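You operate a simulated robot arm through the tools that you are given. There is no shell and no other tool.

Carry out the task below with a simulated robot arm. There is one attempt and no reset: what you move stays moved.

TASK
Shut and lock the lid, spin both frames dry at 200 RPM, switch off.
Fine: one whole run, wait till the basket is still, dial back at 0, main switch OFF; nothing dropped, broken or left on.

The check looks at the end state, three seconds after you hand in, the way a careful person would. Anything else that was tipped, shoved, dropped, spilled or broken makes it a failure. A push-on lid holds only when it is set on centred and level and pressed home; a screw cap is set on level and turned clockwise until tight.

THE ROBOT
A 7-joint arm with a two-finger parallel gripper, fixed in place. Base frame: the origin is on the floor under the middle of its stand, x ahead of it, y to its left, z up. Readings come in mm, degrees, newtons and seconds.
It reaches about 1247 mm from its shoulder. Its first joint turns from -132.0 to 132.0 degrees. Payload 3.91 kg.
The TCP is the grasp point between the finger pads, 30 mm short of the fingertips. In the tool frame z runs along the fingers and y along their closing line. The gripper opens to 110 mm. The fingers are 20 mm wide and 10 mm thick; the gripper's body (48 by 112 mm) begins 55 mm behind the TCP.
Orientation is that of the tool frame in the base frame, as a unit quaternion [w, x, y, z]. With the fingers straight down and closing along the base's y, the tool's x points along the base's -x, its y along +y and its z along -z.

THE INTERFACE
- The arm moves only by the tool send_rows. Its argument "deltas" is a list of rows, each an object (a shift or turn left out is 0, a gripper value left out holds the last) with "angular": the turn, a rotation vector about the tool's x, y, z in degrees, a list of three; "travel": the shift along the tool's x, y, z in mm, a list of three; "fingers": the finger opening in mm, from 0 to 110. In form: [{"angular": [wx, wy, wz], "travel": [x, y, z], "fingers": fingers}, ...]. A call has 1 to 20 rows; each row is the pose to reach, as a shift and turn from the pose commanded when the call began, along the tool's axes at that moment. Each row takes 0.2 s and may step no farther than 50 mm and 8.6 degrees from the row before; otherwise, or with a gripper value out of range, the whole call is refused. A pose out of reach is approached as far as the arm can. The call stops where the force on the tool passes 40 N (or 10 N more than at its start, if that is more) or the arm is blocked; 0.2 s more then pass. The fingers move at their own pace (about 108 mm/s each) and stop on an object; they squeeze with about 23 N. The grip force told is the motor's: it shows also when the fingers shut on nothing. Time passes only in rows, and 0.2 s behind the last, so rows that repeat a pose let the fingers close. The reply holds the time, the measured pose of the TCP, the force on the tool along the base axes, the opening and the grip force, in the units named above and with some noise, with the torque about the TCP (base axes, N m) and any sound that the robot's microphone picked up.
- Cameras (640 x 400 px; columns grow to the right, rows downward): "scene" is fixed at [400.4, -499.3, 1664.2]; the picture's right is [0.98, 0.18, 0.00], its down [0.07, -0.39, -0.92] and it looks along [-0.16, 0.91, -0.39] (base axes); focal length 327 px, centre (320, 200). "wrist" rides on the gripper at [72, 17, -103] in the tool frame; the picture's right is [-0.23, 0.97, 0.00], its down [-0.76, -0.18, -0.62] and it looks along [-0.61, -0.14, 0.78] (tool axes); focal length 222 px, centre (320, 200). There is no depth. A picture from a camera that has moved, and an enlarged one, comes with that camera's place and axes in the base frame and with its lens.
- get_image(camera): a new picture of that camera. No time passes.
- inspect(camera, box): a new picture of the part [left, top, right, bottom] of that camera's present view, enlarged. No time passes.
- finish_job(): hands the job in; it is judged then, once.

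Nothing tells you positions but the pictures and the camera data. Unless the task says otherwise, let go and move clear before handing in.

The tools are called after "Request:" as a command line: name --argument value ..., lists and objects as JSON in quotes. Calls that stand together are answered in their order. send_rows: Moves the arm, as the interface text tells. Its arguments: {"type":"object","properties":{"deltas":{"type":"array"}},"required":["deltas"]} The other tools are called the same way: get_image (camera) takes a picture; inspect (camera, box) takes an enlarged picture of a part of a camera's view; finish_job () hands the job in.

At the start:

```text
time_s: 0.0
tool_pos: [327.0, 452.3, 1504.7]
tool_rot: [0.001, 0.0, 1.0, 0.001]
contact_force: [-0.4, 0.4, -0.2]
wrist_torque: [-0.01, -0.01, 0.02]
grip_width: 110.0
finger_force: 0.0
```

scene: 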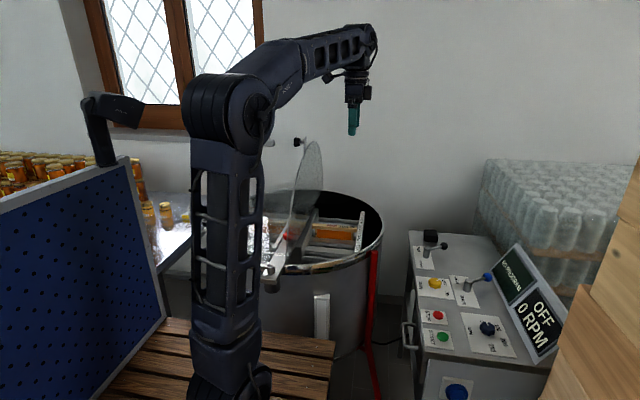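
wrist: 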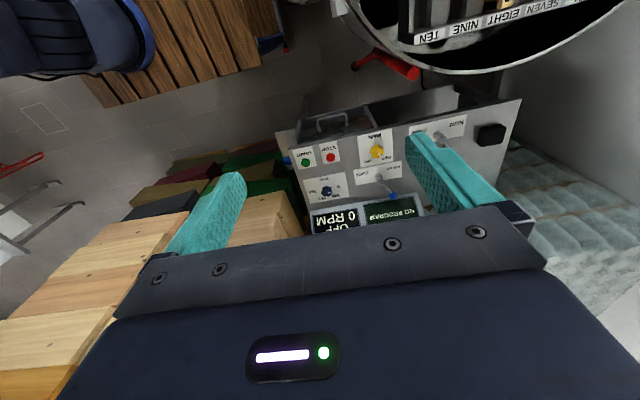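

I see a honey extractor drum with its half lid standing open, and a control cabinet to the right showing OFF / 0 RPM. First I'll look closer at the controls and the lid.

Request:
inspect --camera "scene" --box '[400, 220, 580, 400]'

Request:
inspect --camera "scene" --box '[240, 120, 400, 300]'

Request:
inspect --camera "wrist" --box '[270, 80, 530, 240]'

Request:
inspect --camera "wrist" --box '[330, 0, 640, 100]'

```text
2.22 times, centred on (490, 310) of scene
camera zoom: at [400.4, -499.3, 1664.2], right [0.98, 0.18, 0.0], down [0.07, -0.39, -0.92], along [-0.16, 0.91, -0.39], focal length 726 px, centre (-58, -44)
```

zoom: 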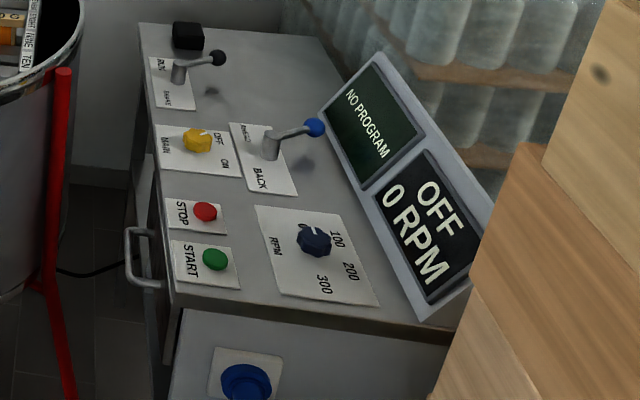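

```text
2.22 times, centred on (320, 210) of scene
camera zoom: at [400.4, -499.3, 1664.2], right [0.98, 0.18, 0.0], down [0.07, -0.39, -0.92], along [-0.16, 0.91, -0.39], focal length 726 px, centre (320, 178)
```

zoom: 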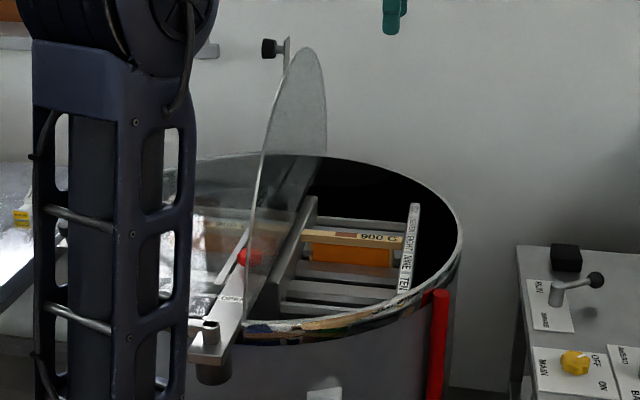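

```text
2.46 times, centred on (400, 160) of wrist
camera zoom: at [255.0, 469.4, 1606.9], right [0.23, 0.97, 0.0], down [0.76, -0.18, 0.62], along [0.61, -0.14, -0.78], focal length 547 px, centre (123, 298)
```

zoom: 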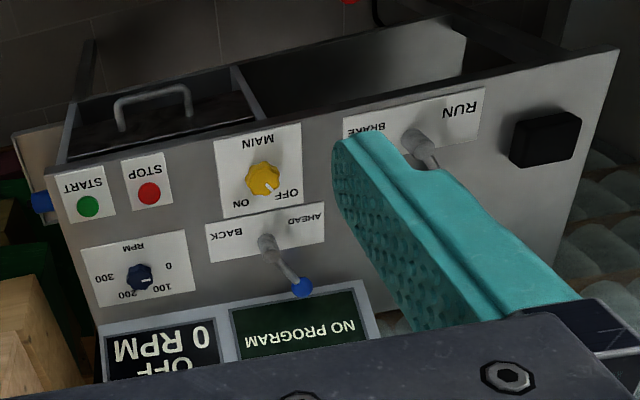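

```text
2.06 times, centred on (485, 50) of wrist
camera zoom: at [255.0, 469.4, 1606.9], right [0.23, 0.97, 0.0], down [0.76, -0.18, 0.62], along [0.61, -0.14, -0.78], focal length 459 px, centre (-21, 510)
```

zoom: 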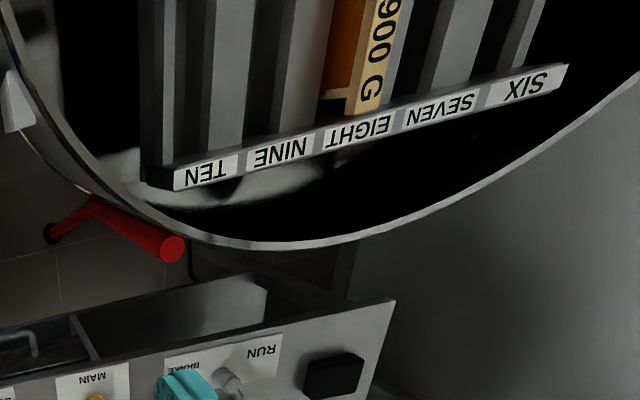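

The main knob, dial, START/STOP and the levers are on the cabinet at about x 640–850, y 330–630, z ≈ 880. I'll swing the wrist camera round toward the drum to see the lid, hinge and latch.

Request:
send_rows --deltas '[{"angular": [0, 0, -8]}, {"angular": [0, 0, -16]}, {"angular": [0, 0, -24]}, {"angular": [0, 0, -32]}, {"angular": [0, 0, -40]}, {"angular": [0, 0, -48]}, {"angular": [0, 0, -56]}, {"angular": [0, 0, -64]}, {"angular": [0, 0, -72]}, {"angular": [0, 0, -80]}, {"angular": [0, 0, -88]}]'

Request:
get_image --camera "wrist"

Request:
get_image --camera "scene"

```text
time_s: 2.4
tool_pos: [326.0, 452.7, 1503.8]
tool_rot: [0.0, -0.696, 0.718, 0.0]
contact_force: [-0.5, 0.0, 0.2]
wrist_torque: [0.01, -0.01, 0.0]
grip_width: 110.2
finger_force: 0.1
```

```text
taken
camera wrist: at [308.1, 380.6, 1606.9], right [-0.97, 0.26, 0.0], down [0.2, 0.76, 0.62], along [0.16, 0.6, -0.78], focal length 222 px, centre (320, 200)
```

wrist: 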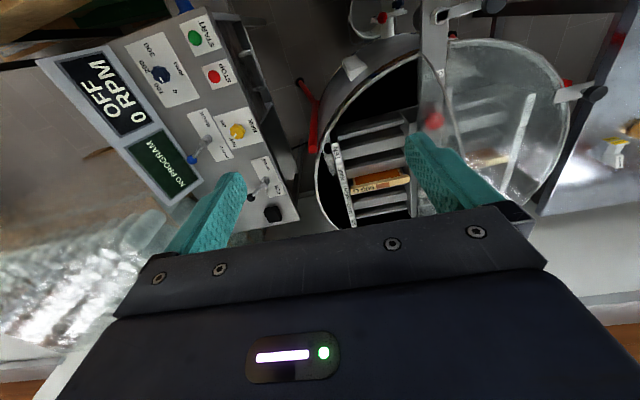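

```text
taken
```

scene: 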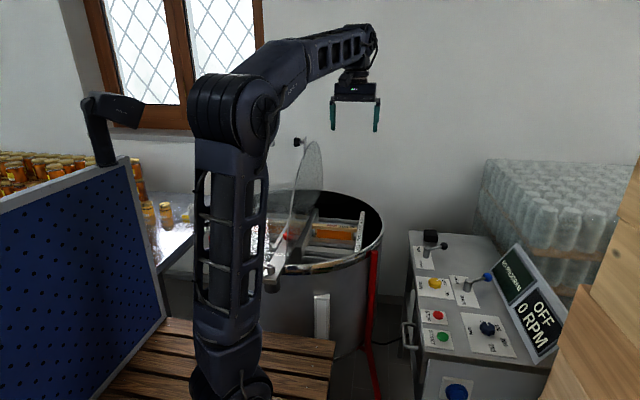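

Request:
inspect --camera "wrist" --box '[300, 0, 640, 230]'

Request:
inspect --camera "wrist" --box '[330, 0, 530, 140]'

Request:
inspect --camera "wrist" --box '[130, 10, 310, 230]'

Request:
inspect --camera "scene" --box '[250, 200, 350, 290]'

Request:
inspect --camera "scene" --box '[400, 220, 520, 310]'

```text
1.74 times, centred on (470, 115) of wrist
camera zoom: at [308.1, 380.6, 1606.9], right [-0.97, 0.26, 0.0], down [0.2, 0.76, 0.62], along [0.16, 0.6, -0.78], focal length 386 px, centre (59, 348)
```

zoom: 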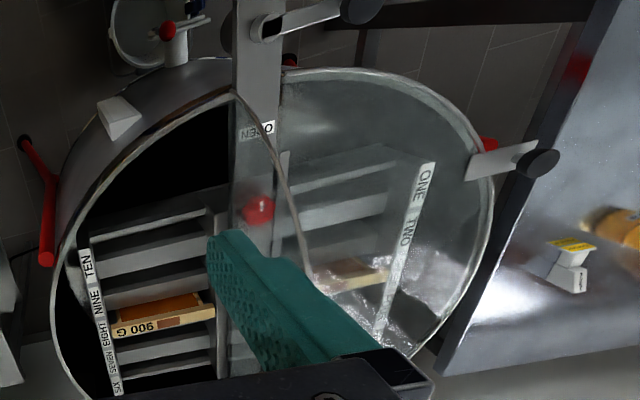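

```text
2.86 times, centred on (430, 70) of wrist
camera zoom: at [308.1, 380.6, 1606.9], right [-0.97, 0.26, 0.0], down [0.2, 0.76, 0.62], along [0.16, 0.6, -0.78], focal length 635 px, centre (6, 571)
```

zoom: 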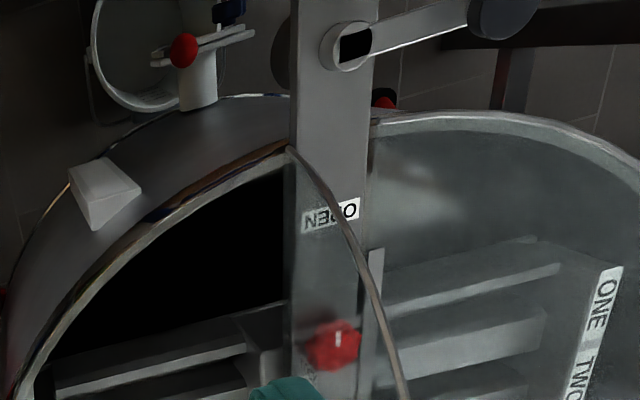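

```text
1.82 times, centred on (220, 120) of wrist
camera zoom: at [308.1, 380.6, 1606.9], right [-0.97, 0.26, 0.0], down [0.2, 0.76, 0.62], along [0.16, 0.6, -0.78], focal length 404 px, centre (502, 346)
```

zoom: 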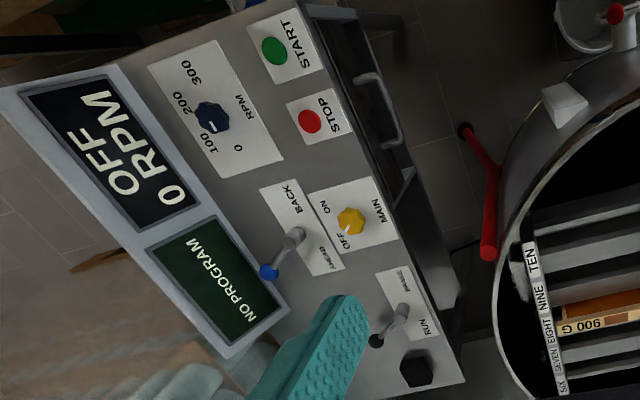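

```text
4.44 times, centred on (300, 245) of scene
camera zoom: at [400.4, -499.3, 1664.2], right [0.98, 0.18, 0.0], down [0.07, -0.39, -0.92], along [-0.16, 0.91, -0.39], focal length 1452 px, centre (409, 0)
```

zoom: 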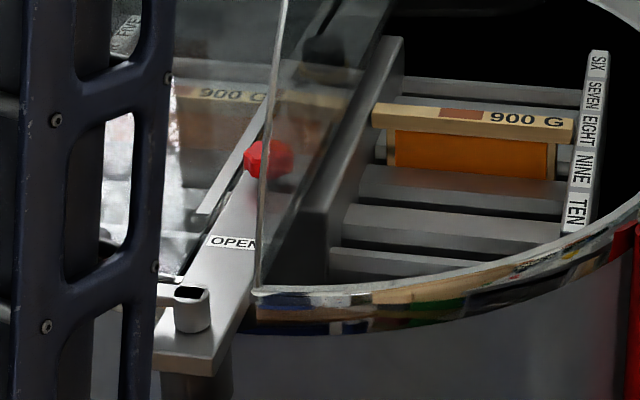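

```text
4.44 times, centred on (460, 265) of scene
camera zoom: at [400.4, -499.3, 1664.2], right [0.98, 0.18, 0.0], down [0.07, -0.39, -0.92], along [-0.16, 0.91, -0.39], focal length 1452 px, centre (-302, -89)
```

zoom: 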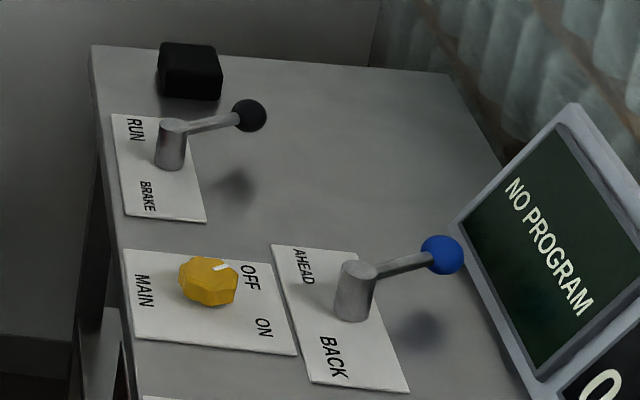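

The −x half lid seems closed and the +x half stands open, hinged on a bar along x ≈ 60 (drum centre about (55, 835), radius ≈ 360, rim z ≈ 970). There is a red knob on the bar, an "OPEN" label and a lever at the bar's front end; I'll move the camera closer to read them.

Request:
send_rows --deltas '[{"angular": [0, 0, -6], "travel": [10, 21, 30]}, {"angular": [0, 0, -12], "travel": [20, 42, 60]}, {"angular": [0, 0, -18], "travel": [30, 63, 90]}, {"angular": [0, 0, -24], "travel": [40, 85, 120]}, {"angular": [0, 0, -30], "travel": [52, 106, 150]}]'

Request:
get_image --camera "wrist"

Request:
inspect --camera "wrist" --box '[270, 0, 530, 160]'

Request:
get_image --camera "scene"

```text
time_s: 3.6
tool_pos: [217.6, 404.3, 1354.9]
tool_rot: [0.0, 0.857, -0.515, 0.001]
contact_force: [0.6, -0.3, -0.5]
wrist_torque: [0.01, 0.04, 0.01]
grip_width: 110.0
finger_force: 0.0
```

```text
taken
camera wrist: at [237.9, 332.4, 1457.1], right [-0.97, -0.26, 0.0], down [-0.2, 0.76, 0.62], along [-0.16, 0.6, -0.78], focal length 222 px, centre (320, 200)
```

wrist: 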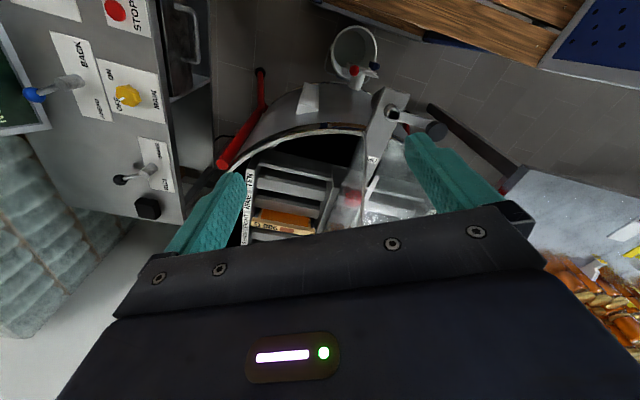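

```text
2.46 times, centred on (400, 80) of wrist
camera zoom: at [237.9, 332.4, 1457.1], right [-0.97, -0.26, 0.0], down [-0.2, 0.76, 0.62], along [-0.16, 0.6, -0.78], focal length 547 px, centre (123, 495)
```

zoom: 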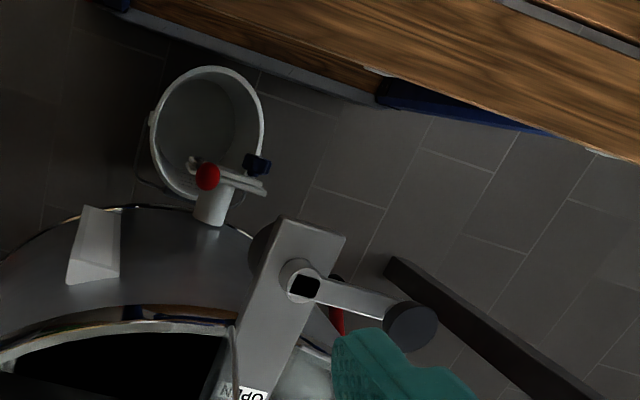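

```text
taken
```

scene: 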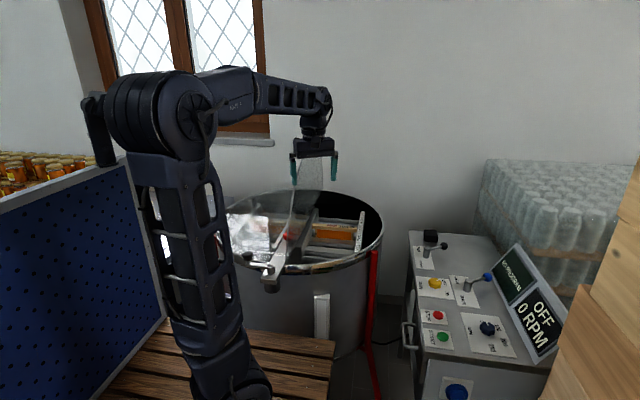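

Request:
send_rows --deltas '[{"angular": [0, 0, 5], "travel": [-15, 21, 17]}, {"angular": [0, 0, 10], "travel": [-30, 41, 33]}, {"angular": [0, 0, 15], "travel": [-44, 62, 50]}, {"angular": [0, 0, 20], "travel": [-59, 82, 67]}, {"angular": [0, 0, 25], "travel": [-74, 103, 83]}, {"angular": [0, 0, 30], "travel": [-88, 123, 100]}]'

Request:
get_image --camera "wrist"

Request:
inspect --camera "wrist" --box '[230, 0, 470, 240]'

Request:
get_image --camera "scene"

```text
time_s: 5.0
tool_pos: [68.6, 424.3, 1254.1]
tool_rot: [-0.001, -0.694, 0.72, 0.0]
contact_force: [0.8, 0.1, 0.4]
wrist_torque: [0.08, -0.01, -0.05]
grip_width: 110.1
finger_force: 0.0
```

```text
taken
camera wrist: at [50.5, 352.2, 1356.7], right [-0.96, 0.26, 0.0], down [0.21, 0.75, 0.62], along [0.16, 0.6, -0.78], focal length 222 px, centre (320, 200)
```

wrist: 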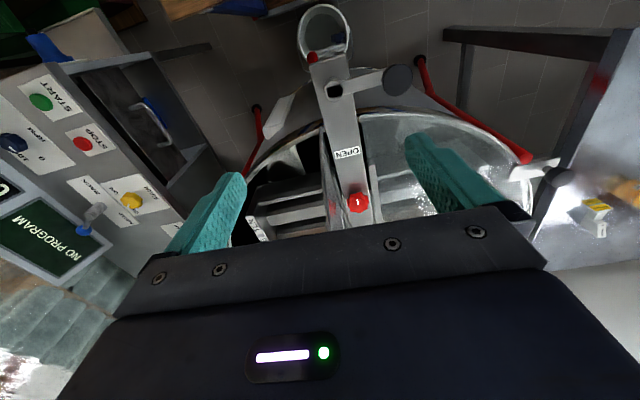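

```text
1.67 times, centred on (350, 120) of wrist
camera zoom: at [50.5, 352.2, 1356.7], right [-0.96, 0.26, 0.0], down [0.21, 0.75, 0.62], along [0.16, 0.6, -0.78], focal length 370 px, centre (270, 333)
```

zoom: 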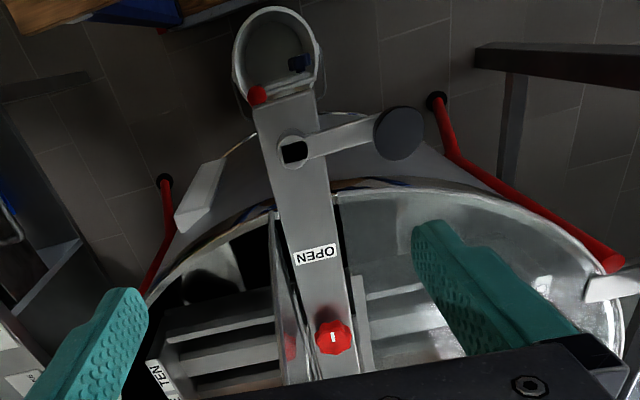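

```text
taken
```

scene: 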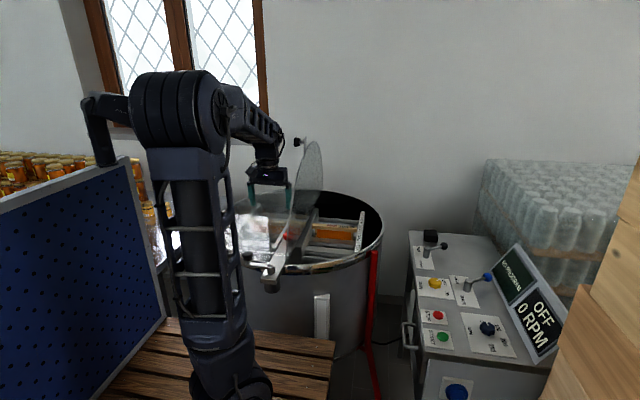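

Request:
inspect --camera "wrist" --box '[310, 130, 410, 215]'

Request:
inspect --camera "wrist" --box '[290, 20, 430, 110]'

Request:
inspect --camera "scene" --box '[260, 220, 320, 300]'

```text
4.71 times, centred on (360, 172) of wrist
camera zoom: at [50.5, 352.2, 1356.7], right [-0.96, 0.26, 0.0], down [0.21, 0.75, 0.62], along [0.16, 0.6, -0.78], focal length 1045 px, centre (132, 329)
```

zoom: 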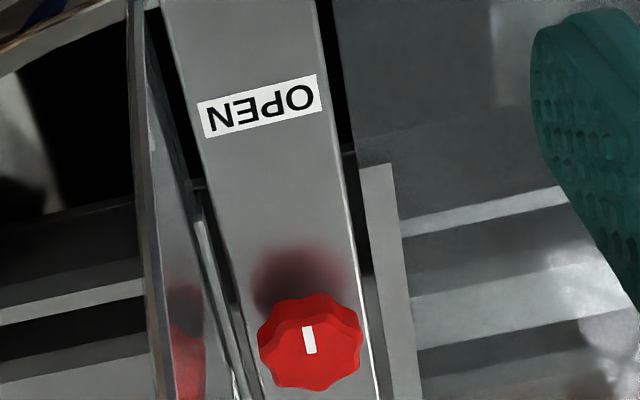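

```text
4.44 times, centred on (360, 65) of wrist
camera zoom: at [50.5, 352.2, 1356.7], right [-0.96, 0.26, 0.0], down [0.21, 0.75, 0.62], along [0.16, 0.6, -0.78], focal length 987 px, centre (142, 800)
```

zoom: 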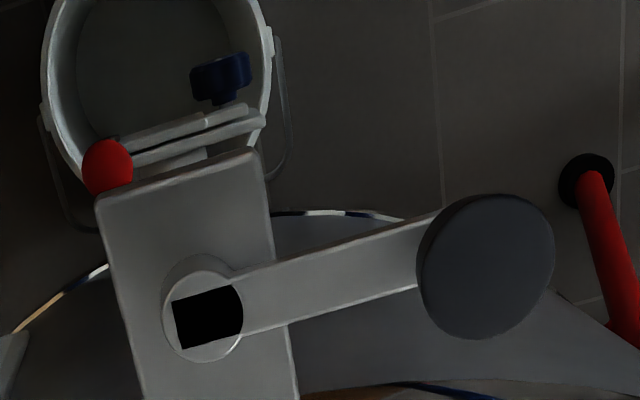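

```text
5.00 times, centred on (290, 260) of scene
camera zoom: at [400.4, -499.3, 1664.2], right [0.98, 0.18, 0.0], down [0.07, -0.39, -0.92], along [-0.16, 0.91, -0.39], focal length 1634 px, centre (470, -100)
```

zoom: 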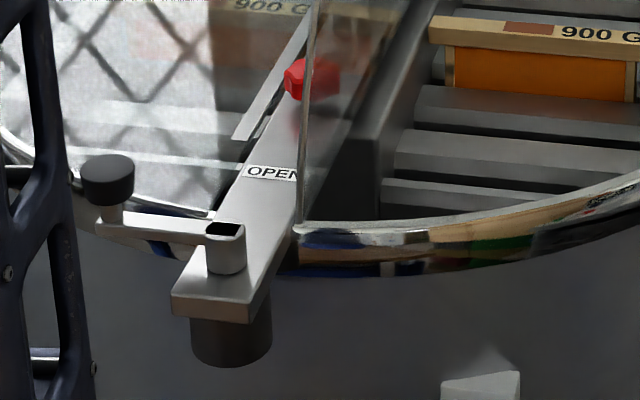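

Request:
send_rows --deltas '[{"travel": [0, 45, 0]}, {"travel": [0, 90, 0]}, {"travel": [0, 135, 0]}, {"travel": [-45, 135, 0]}, {"travel": [-90, 135, 0]}, {"travel": [-130, 135, 0]}]'

Request:
get_image --camera "wrist"

Request:
inspect --camera "wrist" --box '[200, 0, 440, 240]'

```text
time_s: 6.4
tool_pos: [-60.4, 559.9, 1254.9]
tool_rot: [0.0, -0.695, 0.719, 0.001]
contact_force: [-0.8, -1.7, 0.5]
wrist_torque: [0.05, -0.07, -0.03]
grip_width: 110.3
finger_force: 0.1
```

```text
taken
camera wrist: at [-79.4, 487.3, 1357.3], right [-0.97, 0.26, 0.0], down [0.2, 0.75, 0.62], along [0.16, 0.6, -0.78], focal length 222 px, centre (320, 200)
```

wrist: 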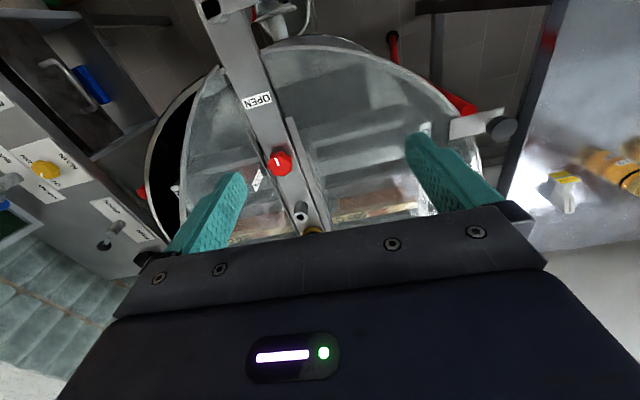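

```text
1.67 times, centred on (320, 120) of wrist
camera zoom: at [-79.4, 487.3, 1357.3], right [-0.97, 0.26, 0.0], down [0.2, 0.75, 0.62], along [0.16, 0.6, -0.78], focal length 370 px, centre (320, 333)
```

zoom: 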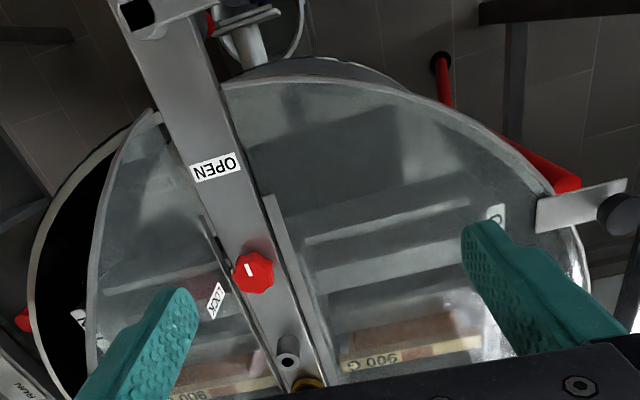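

Request:
inspect --camera "wrist" --box '[230, 130, 350, 240]'

Request:
inspect --camera "wrist" --box '[420, 80, 560, 200]'

Request:
inspect --camera "scene" --box '[275, 120, 345, 240]'

```text
3.64 times, centred on (290, 185) of wrist
camera zoom: at [-79.4, 487.3, 1357.3], right [-0.97, 0.26, 0.0], down [0.2, 0.75, 0.62], along [0.16, 0.6, -0.78], focal length 808 px, centre (429, 254)
```

zoom: 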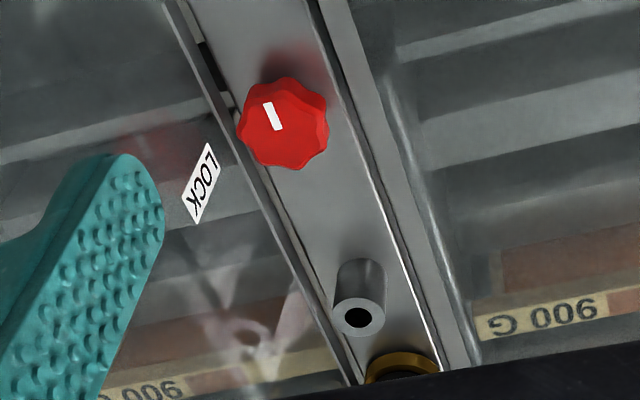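

```text
3.33 times, centred on (490, 140) of wrist
camera zoom: at [-79.4, 487.3, 1357.3], right [-0.97, 0.26, 0.0], down [0.2, 0.75, 0.62], along [0.16, 0.6, -0.78], focal length 740 px, centre (-247, 400)
```

zoom: 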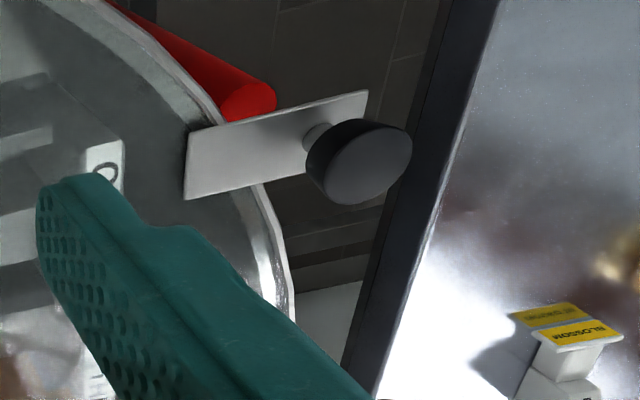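

```text
3.33 times, centred on (310, 180) of scene
camera zoom: at [400.4, -499.3, 1664.2], right [0.98, 0.18, 0.0], down [0.07, -0.39, -0.92], along [-0.16, 0.91, -0.39], focal length 1089 px, centre (353, 267)
```

zoom: 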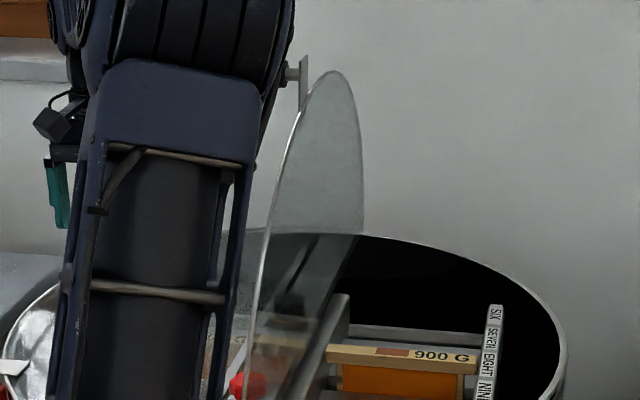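

The red knob on the bar points at OPEN, with a LOCK mark a quarter turn away, on the lid's side. Next I'll rise and look down on the open lid's handle to locate it for gripping.

Request:
send_rows --deltas '[{"angular": [0, 0, 8], "travel": [0, 0, -28]}, {"angular": [0, 0, 16], "travel": [0, 0, -56]}, {"angular": [0, 0, 24], "travel": [0, 0, -84]}, {"angular": [0, 0, 32], "travel": [0, 0, -112]}, {"angular": [0, 0, 40], "travel": [0, 0, -140]}, {"angular": [0, 0, 48], "travel": [0, 0, -168]}, {"angular": [0, 0, 56], "travel": [0, 0, -196]}, {"angular": [0, 0, 64], "travel": [0, 0, -224]}, {"angular": [0, 0, 72], "travel": [0, 0, -252]}, {"angular": [0, 0, 80], "travel": [0, 0, -280]}, {"angular": [0, 0, 88], "travel": [0, 0, -305]}, {"angular": [0, 0, 88], "travel": [-37, -23, -305]}, {"angular": [0, 0, 88], "travel": [-74, -46, -305]}, {"angular": [0, 0, 88], "travel": [-110, -68, -305]}, {"angular": [0, 0, 88], "travel": [-147, -91, -305]}, {"angular": [0, 0, 88], "travel": [-184, -114, -305]}]'

Request:
get_image --camera "wrist"

Request:
get_image --camera "scene"

```text
time_s: 9.8
tool_pos: [19.5, 650.3, 1543.2]
tool_rot: [-0.002, -0.001, 1.0, 0.001]
contact_force: [1.3, -1.2, 0.4]
wrist_torque: [0.09, 0.09, -0.04]
grip_width: 110.0
finger_force: 0.1
out of reach, approached as far as the arm can: row 13, 14, 15, 16
```

```text
taken
camera wrist: at [-51.8, 666.4, 1646.5], right [0.23, 0.97, 0.0], down [0.76, -0.18, 0.62], along [0.61, -0.14, -0.78], focal length 222 px, centre (320, 200)
```

wrist: 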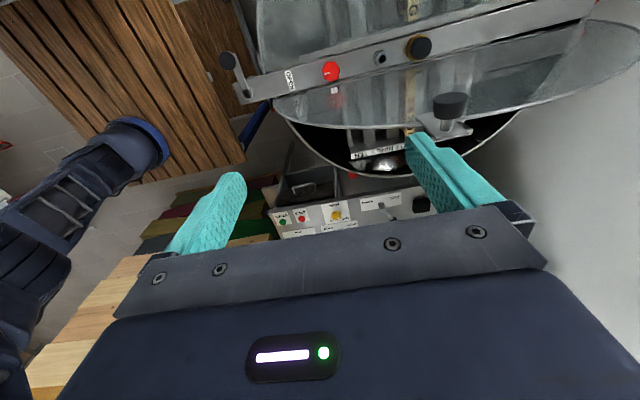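

```text
taken
```

scene: 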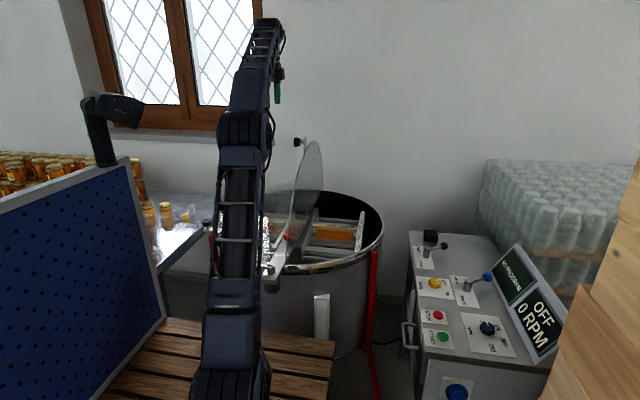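

Request:
inspect --camera "wrist" --box '[380, 60, 520, 170]'

Request:
inspect --camera "wrist" --box '[200, 0, 620, 180]'

Request:
inspect --camera "scene" --box '[280, 125, 340, 170]'

```text
3.64 times, centred on (450, 115) of wrist
camera zoom: at [-51.8, 666.4, 1646.5], right [0.23, 0.97, 0.0], down [0.76, -0.18, 0.62], along [0.61, -0.14, -0.78], focal length 808 px, centre (-153, 509)
```

zoom: 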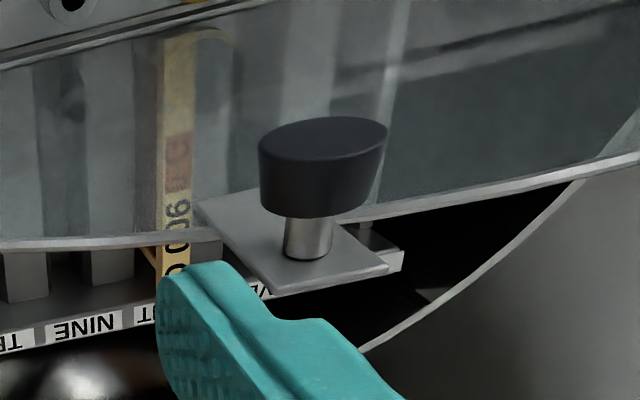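

```text
1.52 times, centred on (410, 90) of wrist
camera zoom: at [-51.8, 666.4, 1646.5], right [0.23, 0.97, 0.0], down [0.76, -0.18, 0.62], along [0.61, -0.14, -0.78], focal length 338 px, centre (183, 368)
```

zoom: 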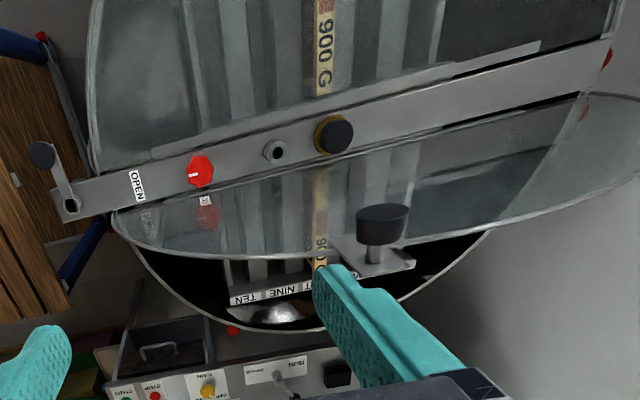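

```text
8.89 times, centred on (310, 148) of scene
camera zoom: at [400.4, -499.3, 1664.2], right [0.98, 0.18, 0.0], down [0.07, -0.39, -0.92], along [-0.16, 0.91, -0.39], focal length 2904 px, centre (409, 667)
```

zoom: 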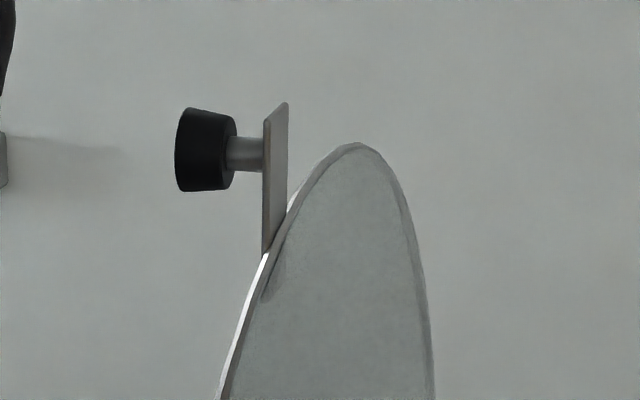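

The lid handle is a black knob (about 40 mm across, axis along x) centred near (72, 814, 1350), on a plate at x ≈ 102. I'll go round to its −x side with the fingers pointing toward +x, so I can hold it and swing the lid through its arc.

Request:
send_rows --deltas '[{"angular": [0, -8, 0], "travel": [9, 4, 13]}, {"angular": [0, -16, 0], "travel": [18, 9, 26]}, {"angular": [0, -24, 0], "travel": [27, 14, 39]}, {"angular": [0, -32, 0], "travel": [36, 18, 52]}, {"angular": [0, -40, 0], "travel": [45, 23, 65]}, {"angular": [0, -48, 0], "travel": [54, 27, 78]}, {"angular": [0, -56, 0], "travel": [63, 32, 91]}, {"angular": [0, -64, 0], "travel": [72, 36, 104]}, {"angular": [0, -72, 0], "travel": [81, 41, 117]}, {"angular": [0, -80, 0], "travel": [90, 45, 130]}, {"angular": [0, -88, 0], "travel": [99, 50, 143]}]'

Request:
get_image --camera "wrist"

Request:
get_image --camera "scene"

```text
time_s: 12.2
tool_pos: [-79.2, 701.3, 1398.8]
tool_rot: [0.695, 0.0, 0.719, 0.0]
contact_force: [0.2, -0.1, 1.0]
wrist_torque: [0.02, 0.01, 0.03]
grip_width: 109.7
finger_force: 0.1
```

```text
taken
camera wrist: at [-183.1, 717.9, 1328.6], right [0.01, 0.97, 0.23], down [-0.6, -0.18, 0.78], along [0.8, -0.14, 0.58], focal length 222 px, centre (320, 200)
```

wrist: 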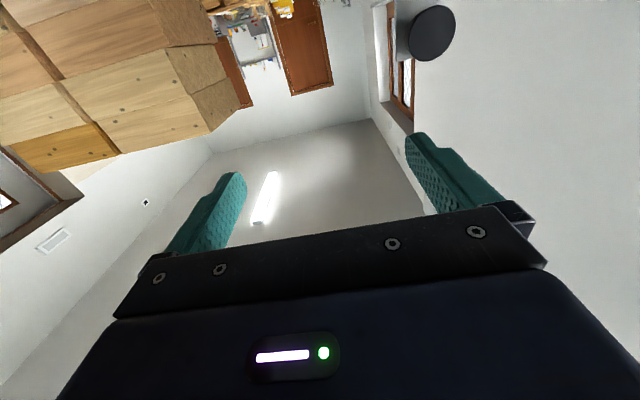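

```text
taken
```

scene: 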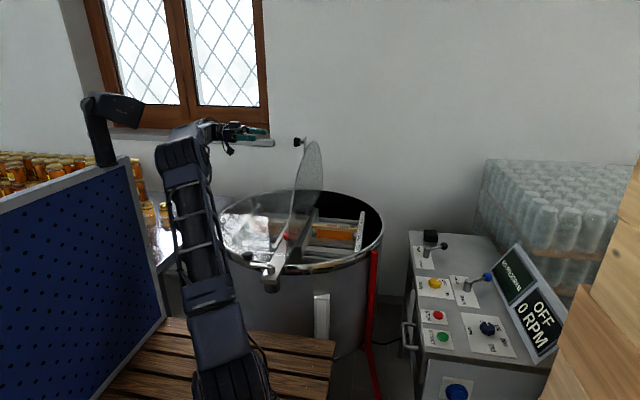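

Request:
inspect --camera "wrist" --box '[380, 0, 480, 70]'

Request:
inspect --camera "scene" --box '[190, 100, 350, 200]'

```text
5.71 times, centred on (430, 35) of wrist
camera zoom: at [-183.1, 717.9, 1328.6], right [0.01, 0.97, 0.23], down [-0.6, -0.18, 0.78], along [0.8, -0.14, 0.58], focal length 1269 px, centre (-309, 1143)
```

zoom: 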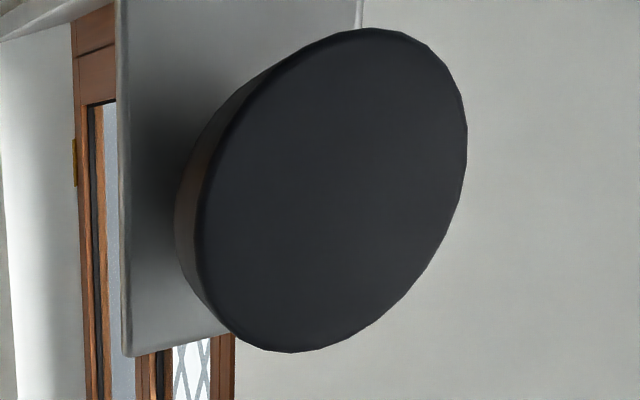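

```text
4.00 times, centred on (270, 150) of scene
camera zoom: at [400.4, -499.3, 1664.2], right [0.98, 0.18, 0.0], down [0.07, -0.39, -0.92], along [-0.16, 0.91, -0.39], focal length 1307 px, centre (520, 400)
```

zoom: 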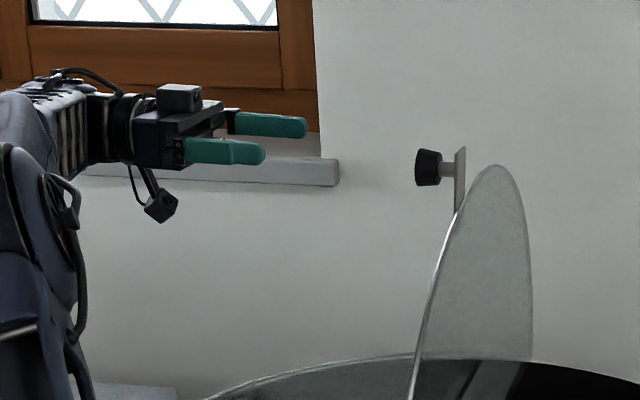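

Request:
send_rows --deltas '[{"travel": [16, 37, 7], "fingers": 80}, {"travel": [32, 74, 14], "fingers": 80}, {"travel": [48, 111, 21], "fingers": 80}, {"travel": [48, 111, 21], "fingers": 80}]'

Request:
get_image --camera "wrist"

Request:
inspect --camera "scene" --box '[190, 100, 350, 200]'

```text
time_s: 13.2
tool_pos: [-59.6, 813.4, 1348.9]
tool_rot: [0.694, 0.0, 0.72, -0.001]
contact_force: [0.6, 0.7, -0.1]
wrist_torque: [0.0, 0.01, -0.02]
grip_width: 80.0
finger_force: 0.1
```

```text
taken
camera wrist: at [-164.2, 829.8, 1278.7], right [0.01, 0.97, 0.23], down [-0.6, -0.18, 0.78], along [0.8, -0.14, 0.58], focal length 222 px, centre (320, 200)
```

wrist: 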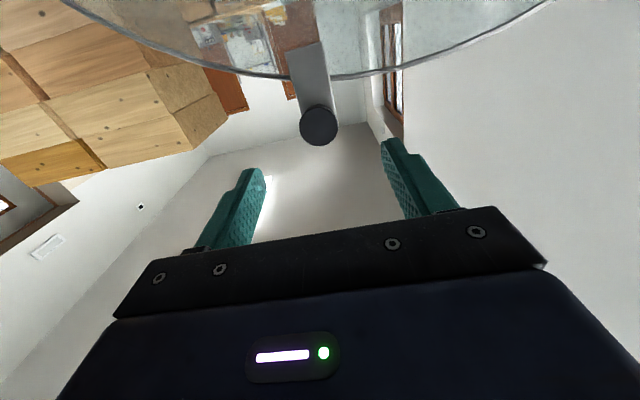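

```text
4.00 times, centred on (270, 150) of scene
camera zoom: at [400.4, -499.3, 1664.2], right [0.98, 0.18, 0.0], down [0.07, -0.39, -0.92], along [-0.16, 0.91, -0.39], focal length 1307 px, centre (520, 400)
```

zoom: 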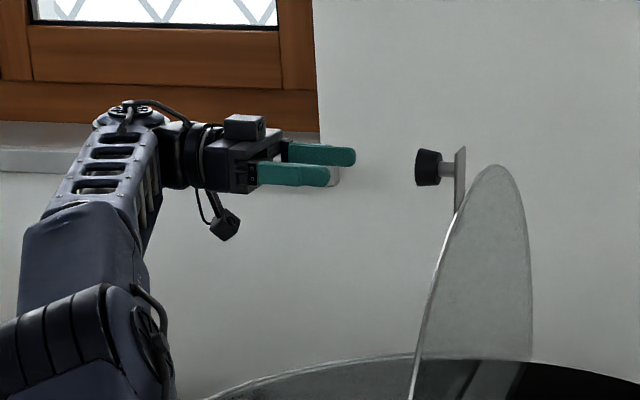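

Request:
send_rows --deltas '[{"travel": [-1.5, -1, 30]}, {"travel": [-3, -2, 60]}, {"travel": [-4, -2.4, 90]}, {"travel": [-5.3, -2.4, 119.5]}, {"travel": [-5.3, -2.4, 119.5]}]'

Request:
get_image --camera "wrist"

Request:
inspect --camera "scene" --box '[230, 100, 350, 180]'

```text
time_s: 14.4
tool_pos: [59.3, 809.2, 1351.2]
tool_rot: [0.695, 0.001, 0.719, -0.001]
contact_force: [0.0, 0.1, 0.3]
wrist_torque: [-0.02, 0.01, -0.01]
grip_width: 80.0
finger_force: 0.1
```

```text
taken
camera wrist: at [-45.6, 826.7, 1281.6], right [0.01, 0.97, 0.23], down [-0.6, -0.18, 0.78], along [0.8, -0.14, 0.58], focal length 222 px, centre (320, 200)
```

wrist: 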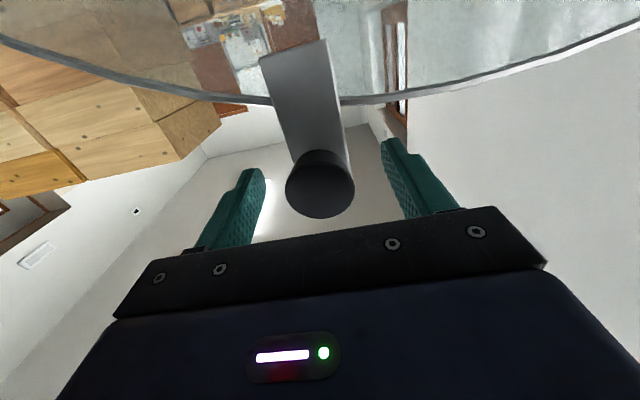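

```text
5.00 times, centred on (290, 140) of scene
camera zoom: at [400.4, -499.3, 1664.2], right [0.98, 0.18, 0.0], down [0.07, -0.39, -0.92], along [-0.16, 0.91, -0.39], focal length 1634 px, centre (470, 500)
```

zoom: 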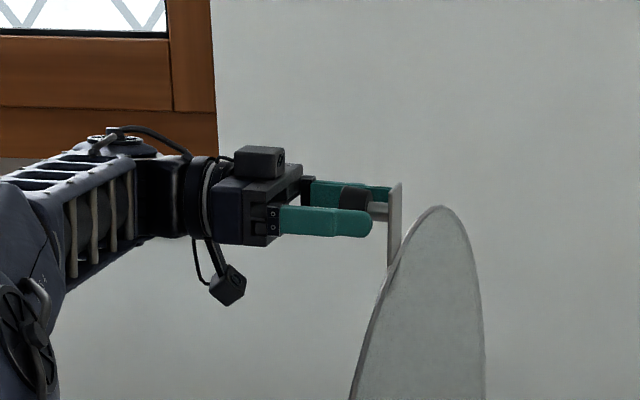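

Request:
send_rows --deltas '[{"fingers": 20}, {"fingers": 20}, {"fingers": 20}, {"fingers": 20}]'

Request:
get_image --camera "wrist"

Request:
inspect --camera "scene" --box '[230, 100, 350, 180]'

```text
time_s: 15.4
tool_pos: [58.5, 808.6, 1350.0]
tool_rot: [0.695, 0.0, 0.719, 0.0]
contact_force: [1.2, -3.2, -1.8]
wrist_torque: [-0.03, -0.15, 0.02]
grip_width: 39.4
finger_force: 44.6
```

```text
taken
camera wrist: at [-45.7, 826.7, 1281.6], right [0.01, 0.97, 0.23], down [-0.6, -0.18, 0.78], along [0.8, -0.14, 0.58], focal length 222 px, centre (320, 200)
```

wrist: 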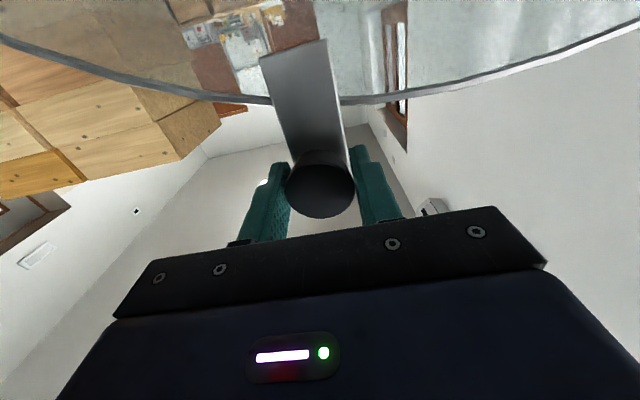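

```text
5.00 times, centred on (290, 140) of scene
camera zoom: at [400.4, -499.3, 1664.2], right [0.98, 0.18, 0.0], down [0.07, -0.39, -0.92], along [-0.16, 0.91, -0.39], focal length 1634 px, centre (470, 500)
```

zoom: 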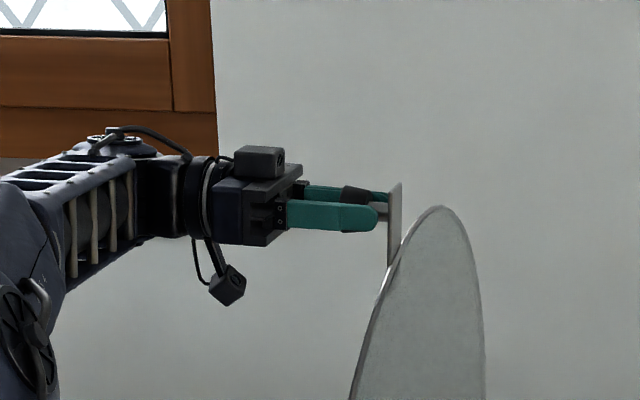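

The knob is firmly held (39 mm). I estimate the hinge at x ≈ 83, z ≈ 963, so I'll start turning the lid about it in small steps and watch the forces to correct the arc.

Request:
send_rows --deltas '[{"angular": [0, 3, 0], "travel": [-1.4, 0, 20.3]}, {"angular": [0, 6, 0], "travel": [-1.8, 0, 40.6]}]'

Request:
inspect --camera "scene" --box '[230, 100, 390, 280]'

```text
time_s: 16.0
tool_pos: [99.6, 810.9, 1352.3]
tool_rot: [0.656, 0.0, 0.754, 0.001]
contact_force: [-0.7, 9.4, 11.8]
wrist_torque: [0.08, 0.23, -0.02]
grip_width: 39.5
finger_force: 44.5
```

```text
2.22 times, centred on (310, 190) of scene
camera zoom: at [400.4, -499.3, 1664.2], right [0.98, 0.18, 0.0], down [0.07, -0.39, -0.92], along [-0.16, 0.91, -0.39], focal length 726 px, centre (342, 222)
```

zoom: 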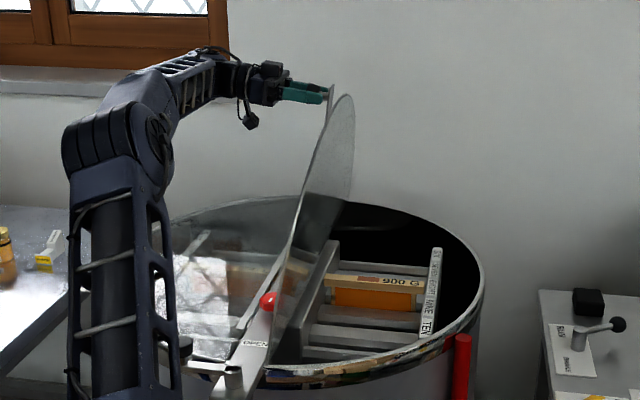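

Request:
send_rows --deltas '[{"angular": [0, 4, 0], "travel": [-4.0, 1, 27]}, {"angular": [0, 8, 0], "travel": [-5, 2, 54.2]}]'

```text
time_s: 16.6
tool_pos: [153.4, 811.2, 1346.4]
tool_rot: [0.601, 0.0, 0.799, -0.002]
contact_force: [-2.6, -30.3, -20.2]
wrist_torque: [0.18, -0.81, -0.3]
grip_width: 39.5
finger_force: 45.6
```

Request:
send_rows --deltas '[{"travel": [0.5, -0.8, 0]}, {"travel": [1.0, -1.5, 0]}]'

```text
time_s: 17.2
tool_pos: [153.6, 810.3, 1345.1]
tool_rot: [0.602, 0.0, 0.798, -0.001]
contact_force: [-3.3, -23.0, -23.7]
wrist_torque: [0.03, -0.16, 0.14]
grip_width: 39.5
finger_force: 44.9
```

Request:
send_rows --deltas '[{"travel": [0.8, -0.8, 0]}, {"travel": [1.6, -1.6, 0]}]'

```text
time_s: 17.8
tool_pos: [153.3, 809.8, 1347.0]
tool_rot: [0.602, 0.0, 0.799, 0.001]
contact_force: [-1.1, 19.1, -2.6]
wrist_torque: [-0.05, 0.39, 0.34]
grip_width: 39.5
finger_force: 45.2
```

Request:
send_rows --deltas '[{"angular": [0, 3, 0], "travel": [-1.8, 0.7, 20.3]}, {"angular": [0, 6, 0], "travel": [-2.6, 0.7, 40.6]}]'

```text
time_s: 18.4
tool_pos: [193.1, 809.7, 1337.8]
tool_rot: [0.56, 0.0, 0.829, 0.0]
contact_force: [-0.5, 14.1, -0.6]
wrist_torque: [0.07, -0.05, -0.18]
grip_width: 39.7
finger_force: 45.2
```

Request:
send_rows --deltas '[{"angular": [0, 3, 0], "travel": [-1.8, 0.4, 20.3]}, {"angular": [0, 6, 0], "travel": [-2.6, 0.4, 40.6]}, {"angular": [0, 9, 0], "travel": [-2.4, 0.4, 61]}]'

```text
time_s: 19.2
tool_pos: [250.8, 810.0, 1315.9]
tool_rot: [0.493, 0.0, 0.87, 0.0]
contact_force: [1.8, 0.9, -2.2]
wrist_torque: [-0.14, -0.94, -0.18]
grip_width: 39.5
finger_force: 45.1
```

Request:
send_rows --deltas '[{"angular": [0, 3, 0], "travel": [-1.8, 0, 20.3]}, {"angular": [0, 6, 0], "travel": [-2.6, 0, 40.6]}, {"angular": [0, 9, 0], "travel": [-2.4, 0, 61]}, {"angular": [0, 12, 0], "travel": [-1.1, 0, 81.3]}]'

Request:
get_image --camera "scene"

```text
time_s: 20.2
tool_pos: [321.5, 810.6, 1274.1]
tool_rot: [0.399, 0.0, 0.917, 0.0]
contact_force: [0.6, 6.3, -3.9]
wrist_torque: [0.06, -0.74, -0.08]
grip_width: 39.3
finger_force: 45.8
```

```text
taken
```

scene: 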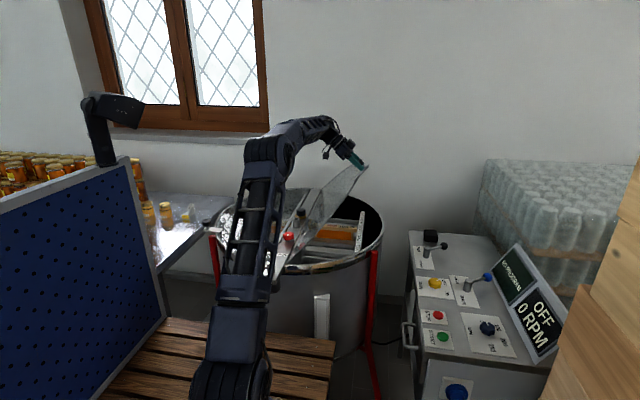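

Request:
send_rows --deltas '[{"angular": [0, 3, 0], "travel": [-1.8, 0, 20.3]}, {"angular": [0, 6, 0], "travel": [-2.6, 0, 40.6]}, {"angular": [0, 9, 0], "travel": [-2.4, 0, 61]}, {"angular": [0, 12, 0], "travel": [-1.1, 0, 81.3]}, {"angular": [0, 15, 0], "travel": [1.3, 0, 101.5]}]'

```text
time_s: 21.4
tool_pos: [394.9, 810.8, 1204.2]
tool_rot: [0.276, 0.0, 0.961, -0.002]
contact_force: [-7.1, -11.7, -9.2]
wrist_torque: [-0.08, -0.81, -0.37]
grip_width: 39.1
finger_force: 44.7
```

Request:
send_rows --deltas '[{"angular": [0, 3, 0], "travel": [-1.2, 0.3, 20.3]}, {"angular": [0, 6, 0], "travel": [-2.0, 0.3, 40.6]}, {"angular": [0, 9, 0], "travel": [-1.8, 0.3, 61]}, {"angular": [0, 12, 0], "travel": [-0.5, 0.3, 81.3]}]'

Request:
get_image --camera "scene"

Request:
get_image --camera "wrist"

```text
time_s: 22.4
tool_pos: [438.8, 810.4, 1136.5]
tool_rot: [0.172, 0.0, 0.985, 0.001]
contact_force: [3.2, -3.6, 0.3]
wrist_torque: [-0.02, -0.02, -0.4]
grip_width: 39.3
finger_force: 44.9
```

```text
taken
```

scene: 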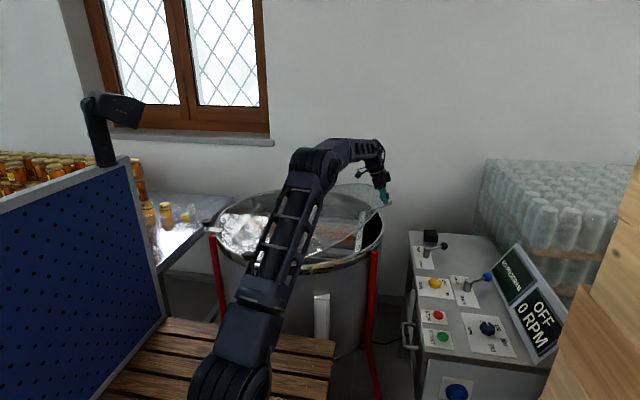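

```text
taken
camera wrist: at [337.0, 826.6, 1208.3], right [0.21, 0.97, 0.08], down [0.5, -0.18, 0.85], along [0.84, -0.14, -0.53], focal length 222 px, centre (320, 200)
```

wrist: 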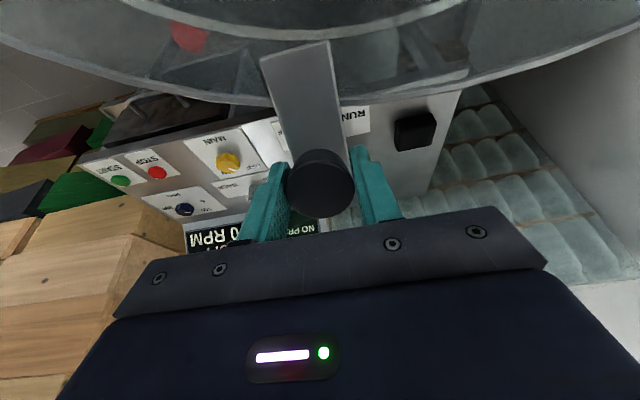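

Request:
send_rows --deltas '[{"angular": [0, 2, 0], "travel": [-1.4, 0, 13.5]}, {"angular": [0, 4, 0], "travel": [-2.3, 0, 27]}, {"angular": [0, 6, 0], "travel": [-2.7, 0, 40.6]}, {"angular": [0, 8, 0], "travel": [-2.6, 0, 54.2]}, {"angular": [0, 10, 0], "travel": [-2.1, 0, 67.7]}, {"angular": [0, 12, 0], "travel": [-1.1, 0, 81.3]}, {"angular": [0, 14, 0], "travel": [0.3, 0, 94.8]}]'

Request:
inspect --camera "scene" --box '[260, 130, 420, 290]'

```text
time_s: 24.0
tool_pos: [470.3, 808.8, 1047.9]
tool_rot: [0.052, 0.001, 0.999, 0.0]
contact_force: [23.1, 14.0, 5.5]
wrist_torque: [-0.07, 0.27, -0.15]
grip_width: 39.5
finger_force: 44.6
```

```text
2.50 times, centred on (340, 210) of scene
camera zoom: at [400.4, -499.3, 1664.2], right [0.98, 0.18, 0.0], down [0.07, -0.39, -0.92], along [-0.16, 0.91, -0.39], focal length 817 px, centre (270, 175)
```

zoom: 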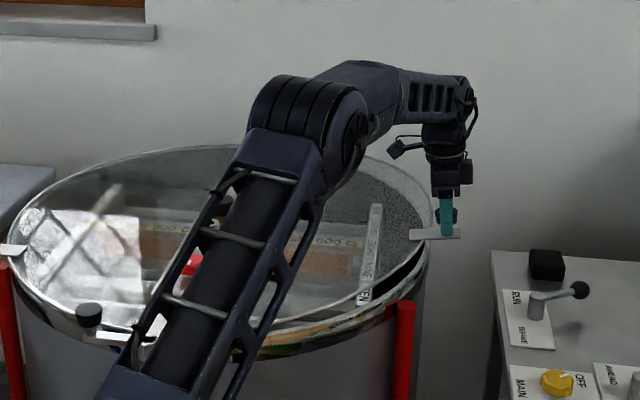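

Request:
send_rows --deltas '[{"travel": [-0.8, 0.4, 0]}, {"angular": [0, 2, 0], "travel": [-2.4, 0.4, 13.5]}, {"angular": [0, 4, 0], "travel": [-3.3, 0.4, 27]}]'

```text
time_s: 24.8
tool_pos: [477.2, 809.2, 1020.6]
tool_rot: [0.017, 0.0, 1.0, -0.001]
contact_force: [18.4, -0.4, 0.3]
wrist_torque: [-0.16, -0.58, 0.12]
grip_width: 39.2
finger_force: 44.6
```

Request:
send_rows --deltas '[{"angular": [0, 1, 0], "travel": [-1.6, 0, 6.8]}, {"angular": [0, 2, 0], "travel": [-2.3, 0, 13.5]}]'

Request:
inspect --camera "scene" --box '[340, 190, 420, 270]'

```text
time_s: 25.4
tool_pos: [479.8, 810.0, 1007.9]
tool_rot: [-0.001, 0.0, 1.0, 0.0]
contact_force: [10.3, 2.6, 0.3]
wrist_torque: [0.01, 0.01, -0.21]
grip_width: 39.4
finger_force: 44.6
```

```text
5.00 times, centred on (380, 230) of scene
camera zoom: at [400.4, -499.3, 1664.2], right [0.98, 0.18, 0.0], down [0.07, -0.39, -0.92], along [-0.16, 0.91, -0.39], focal length 1634 px, centre (20, 50)
```

zoom: 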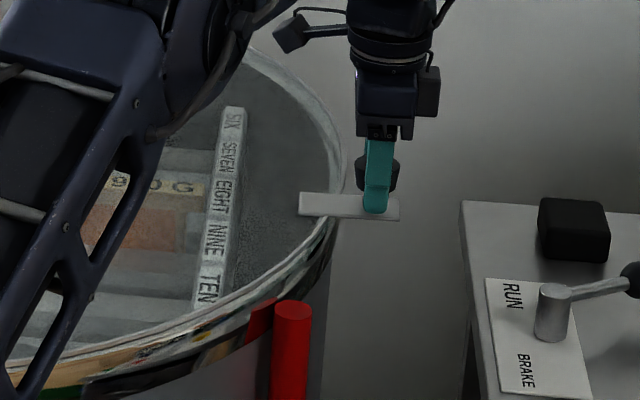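

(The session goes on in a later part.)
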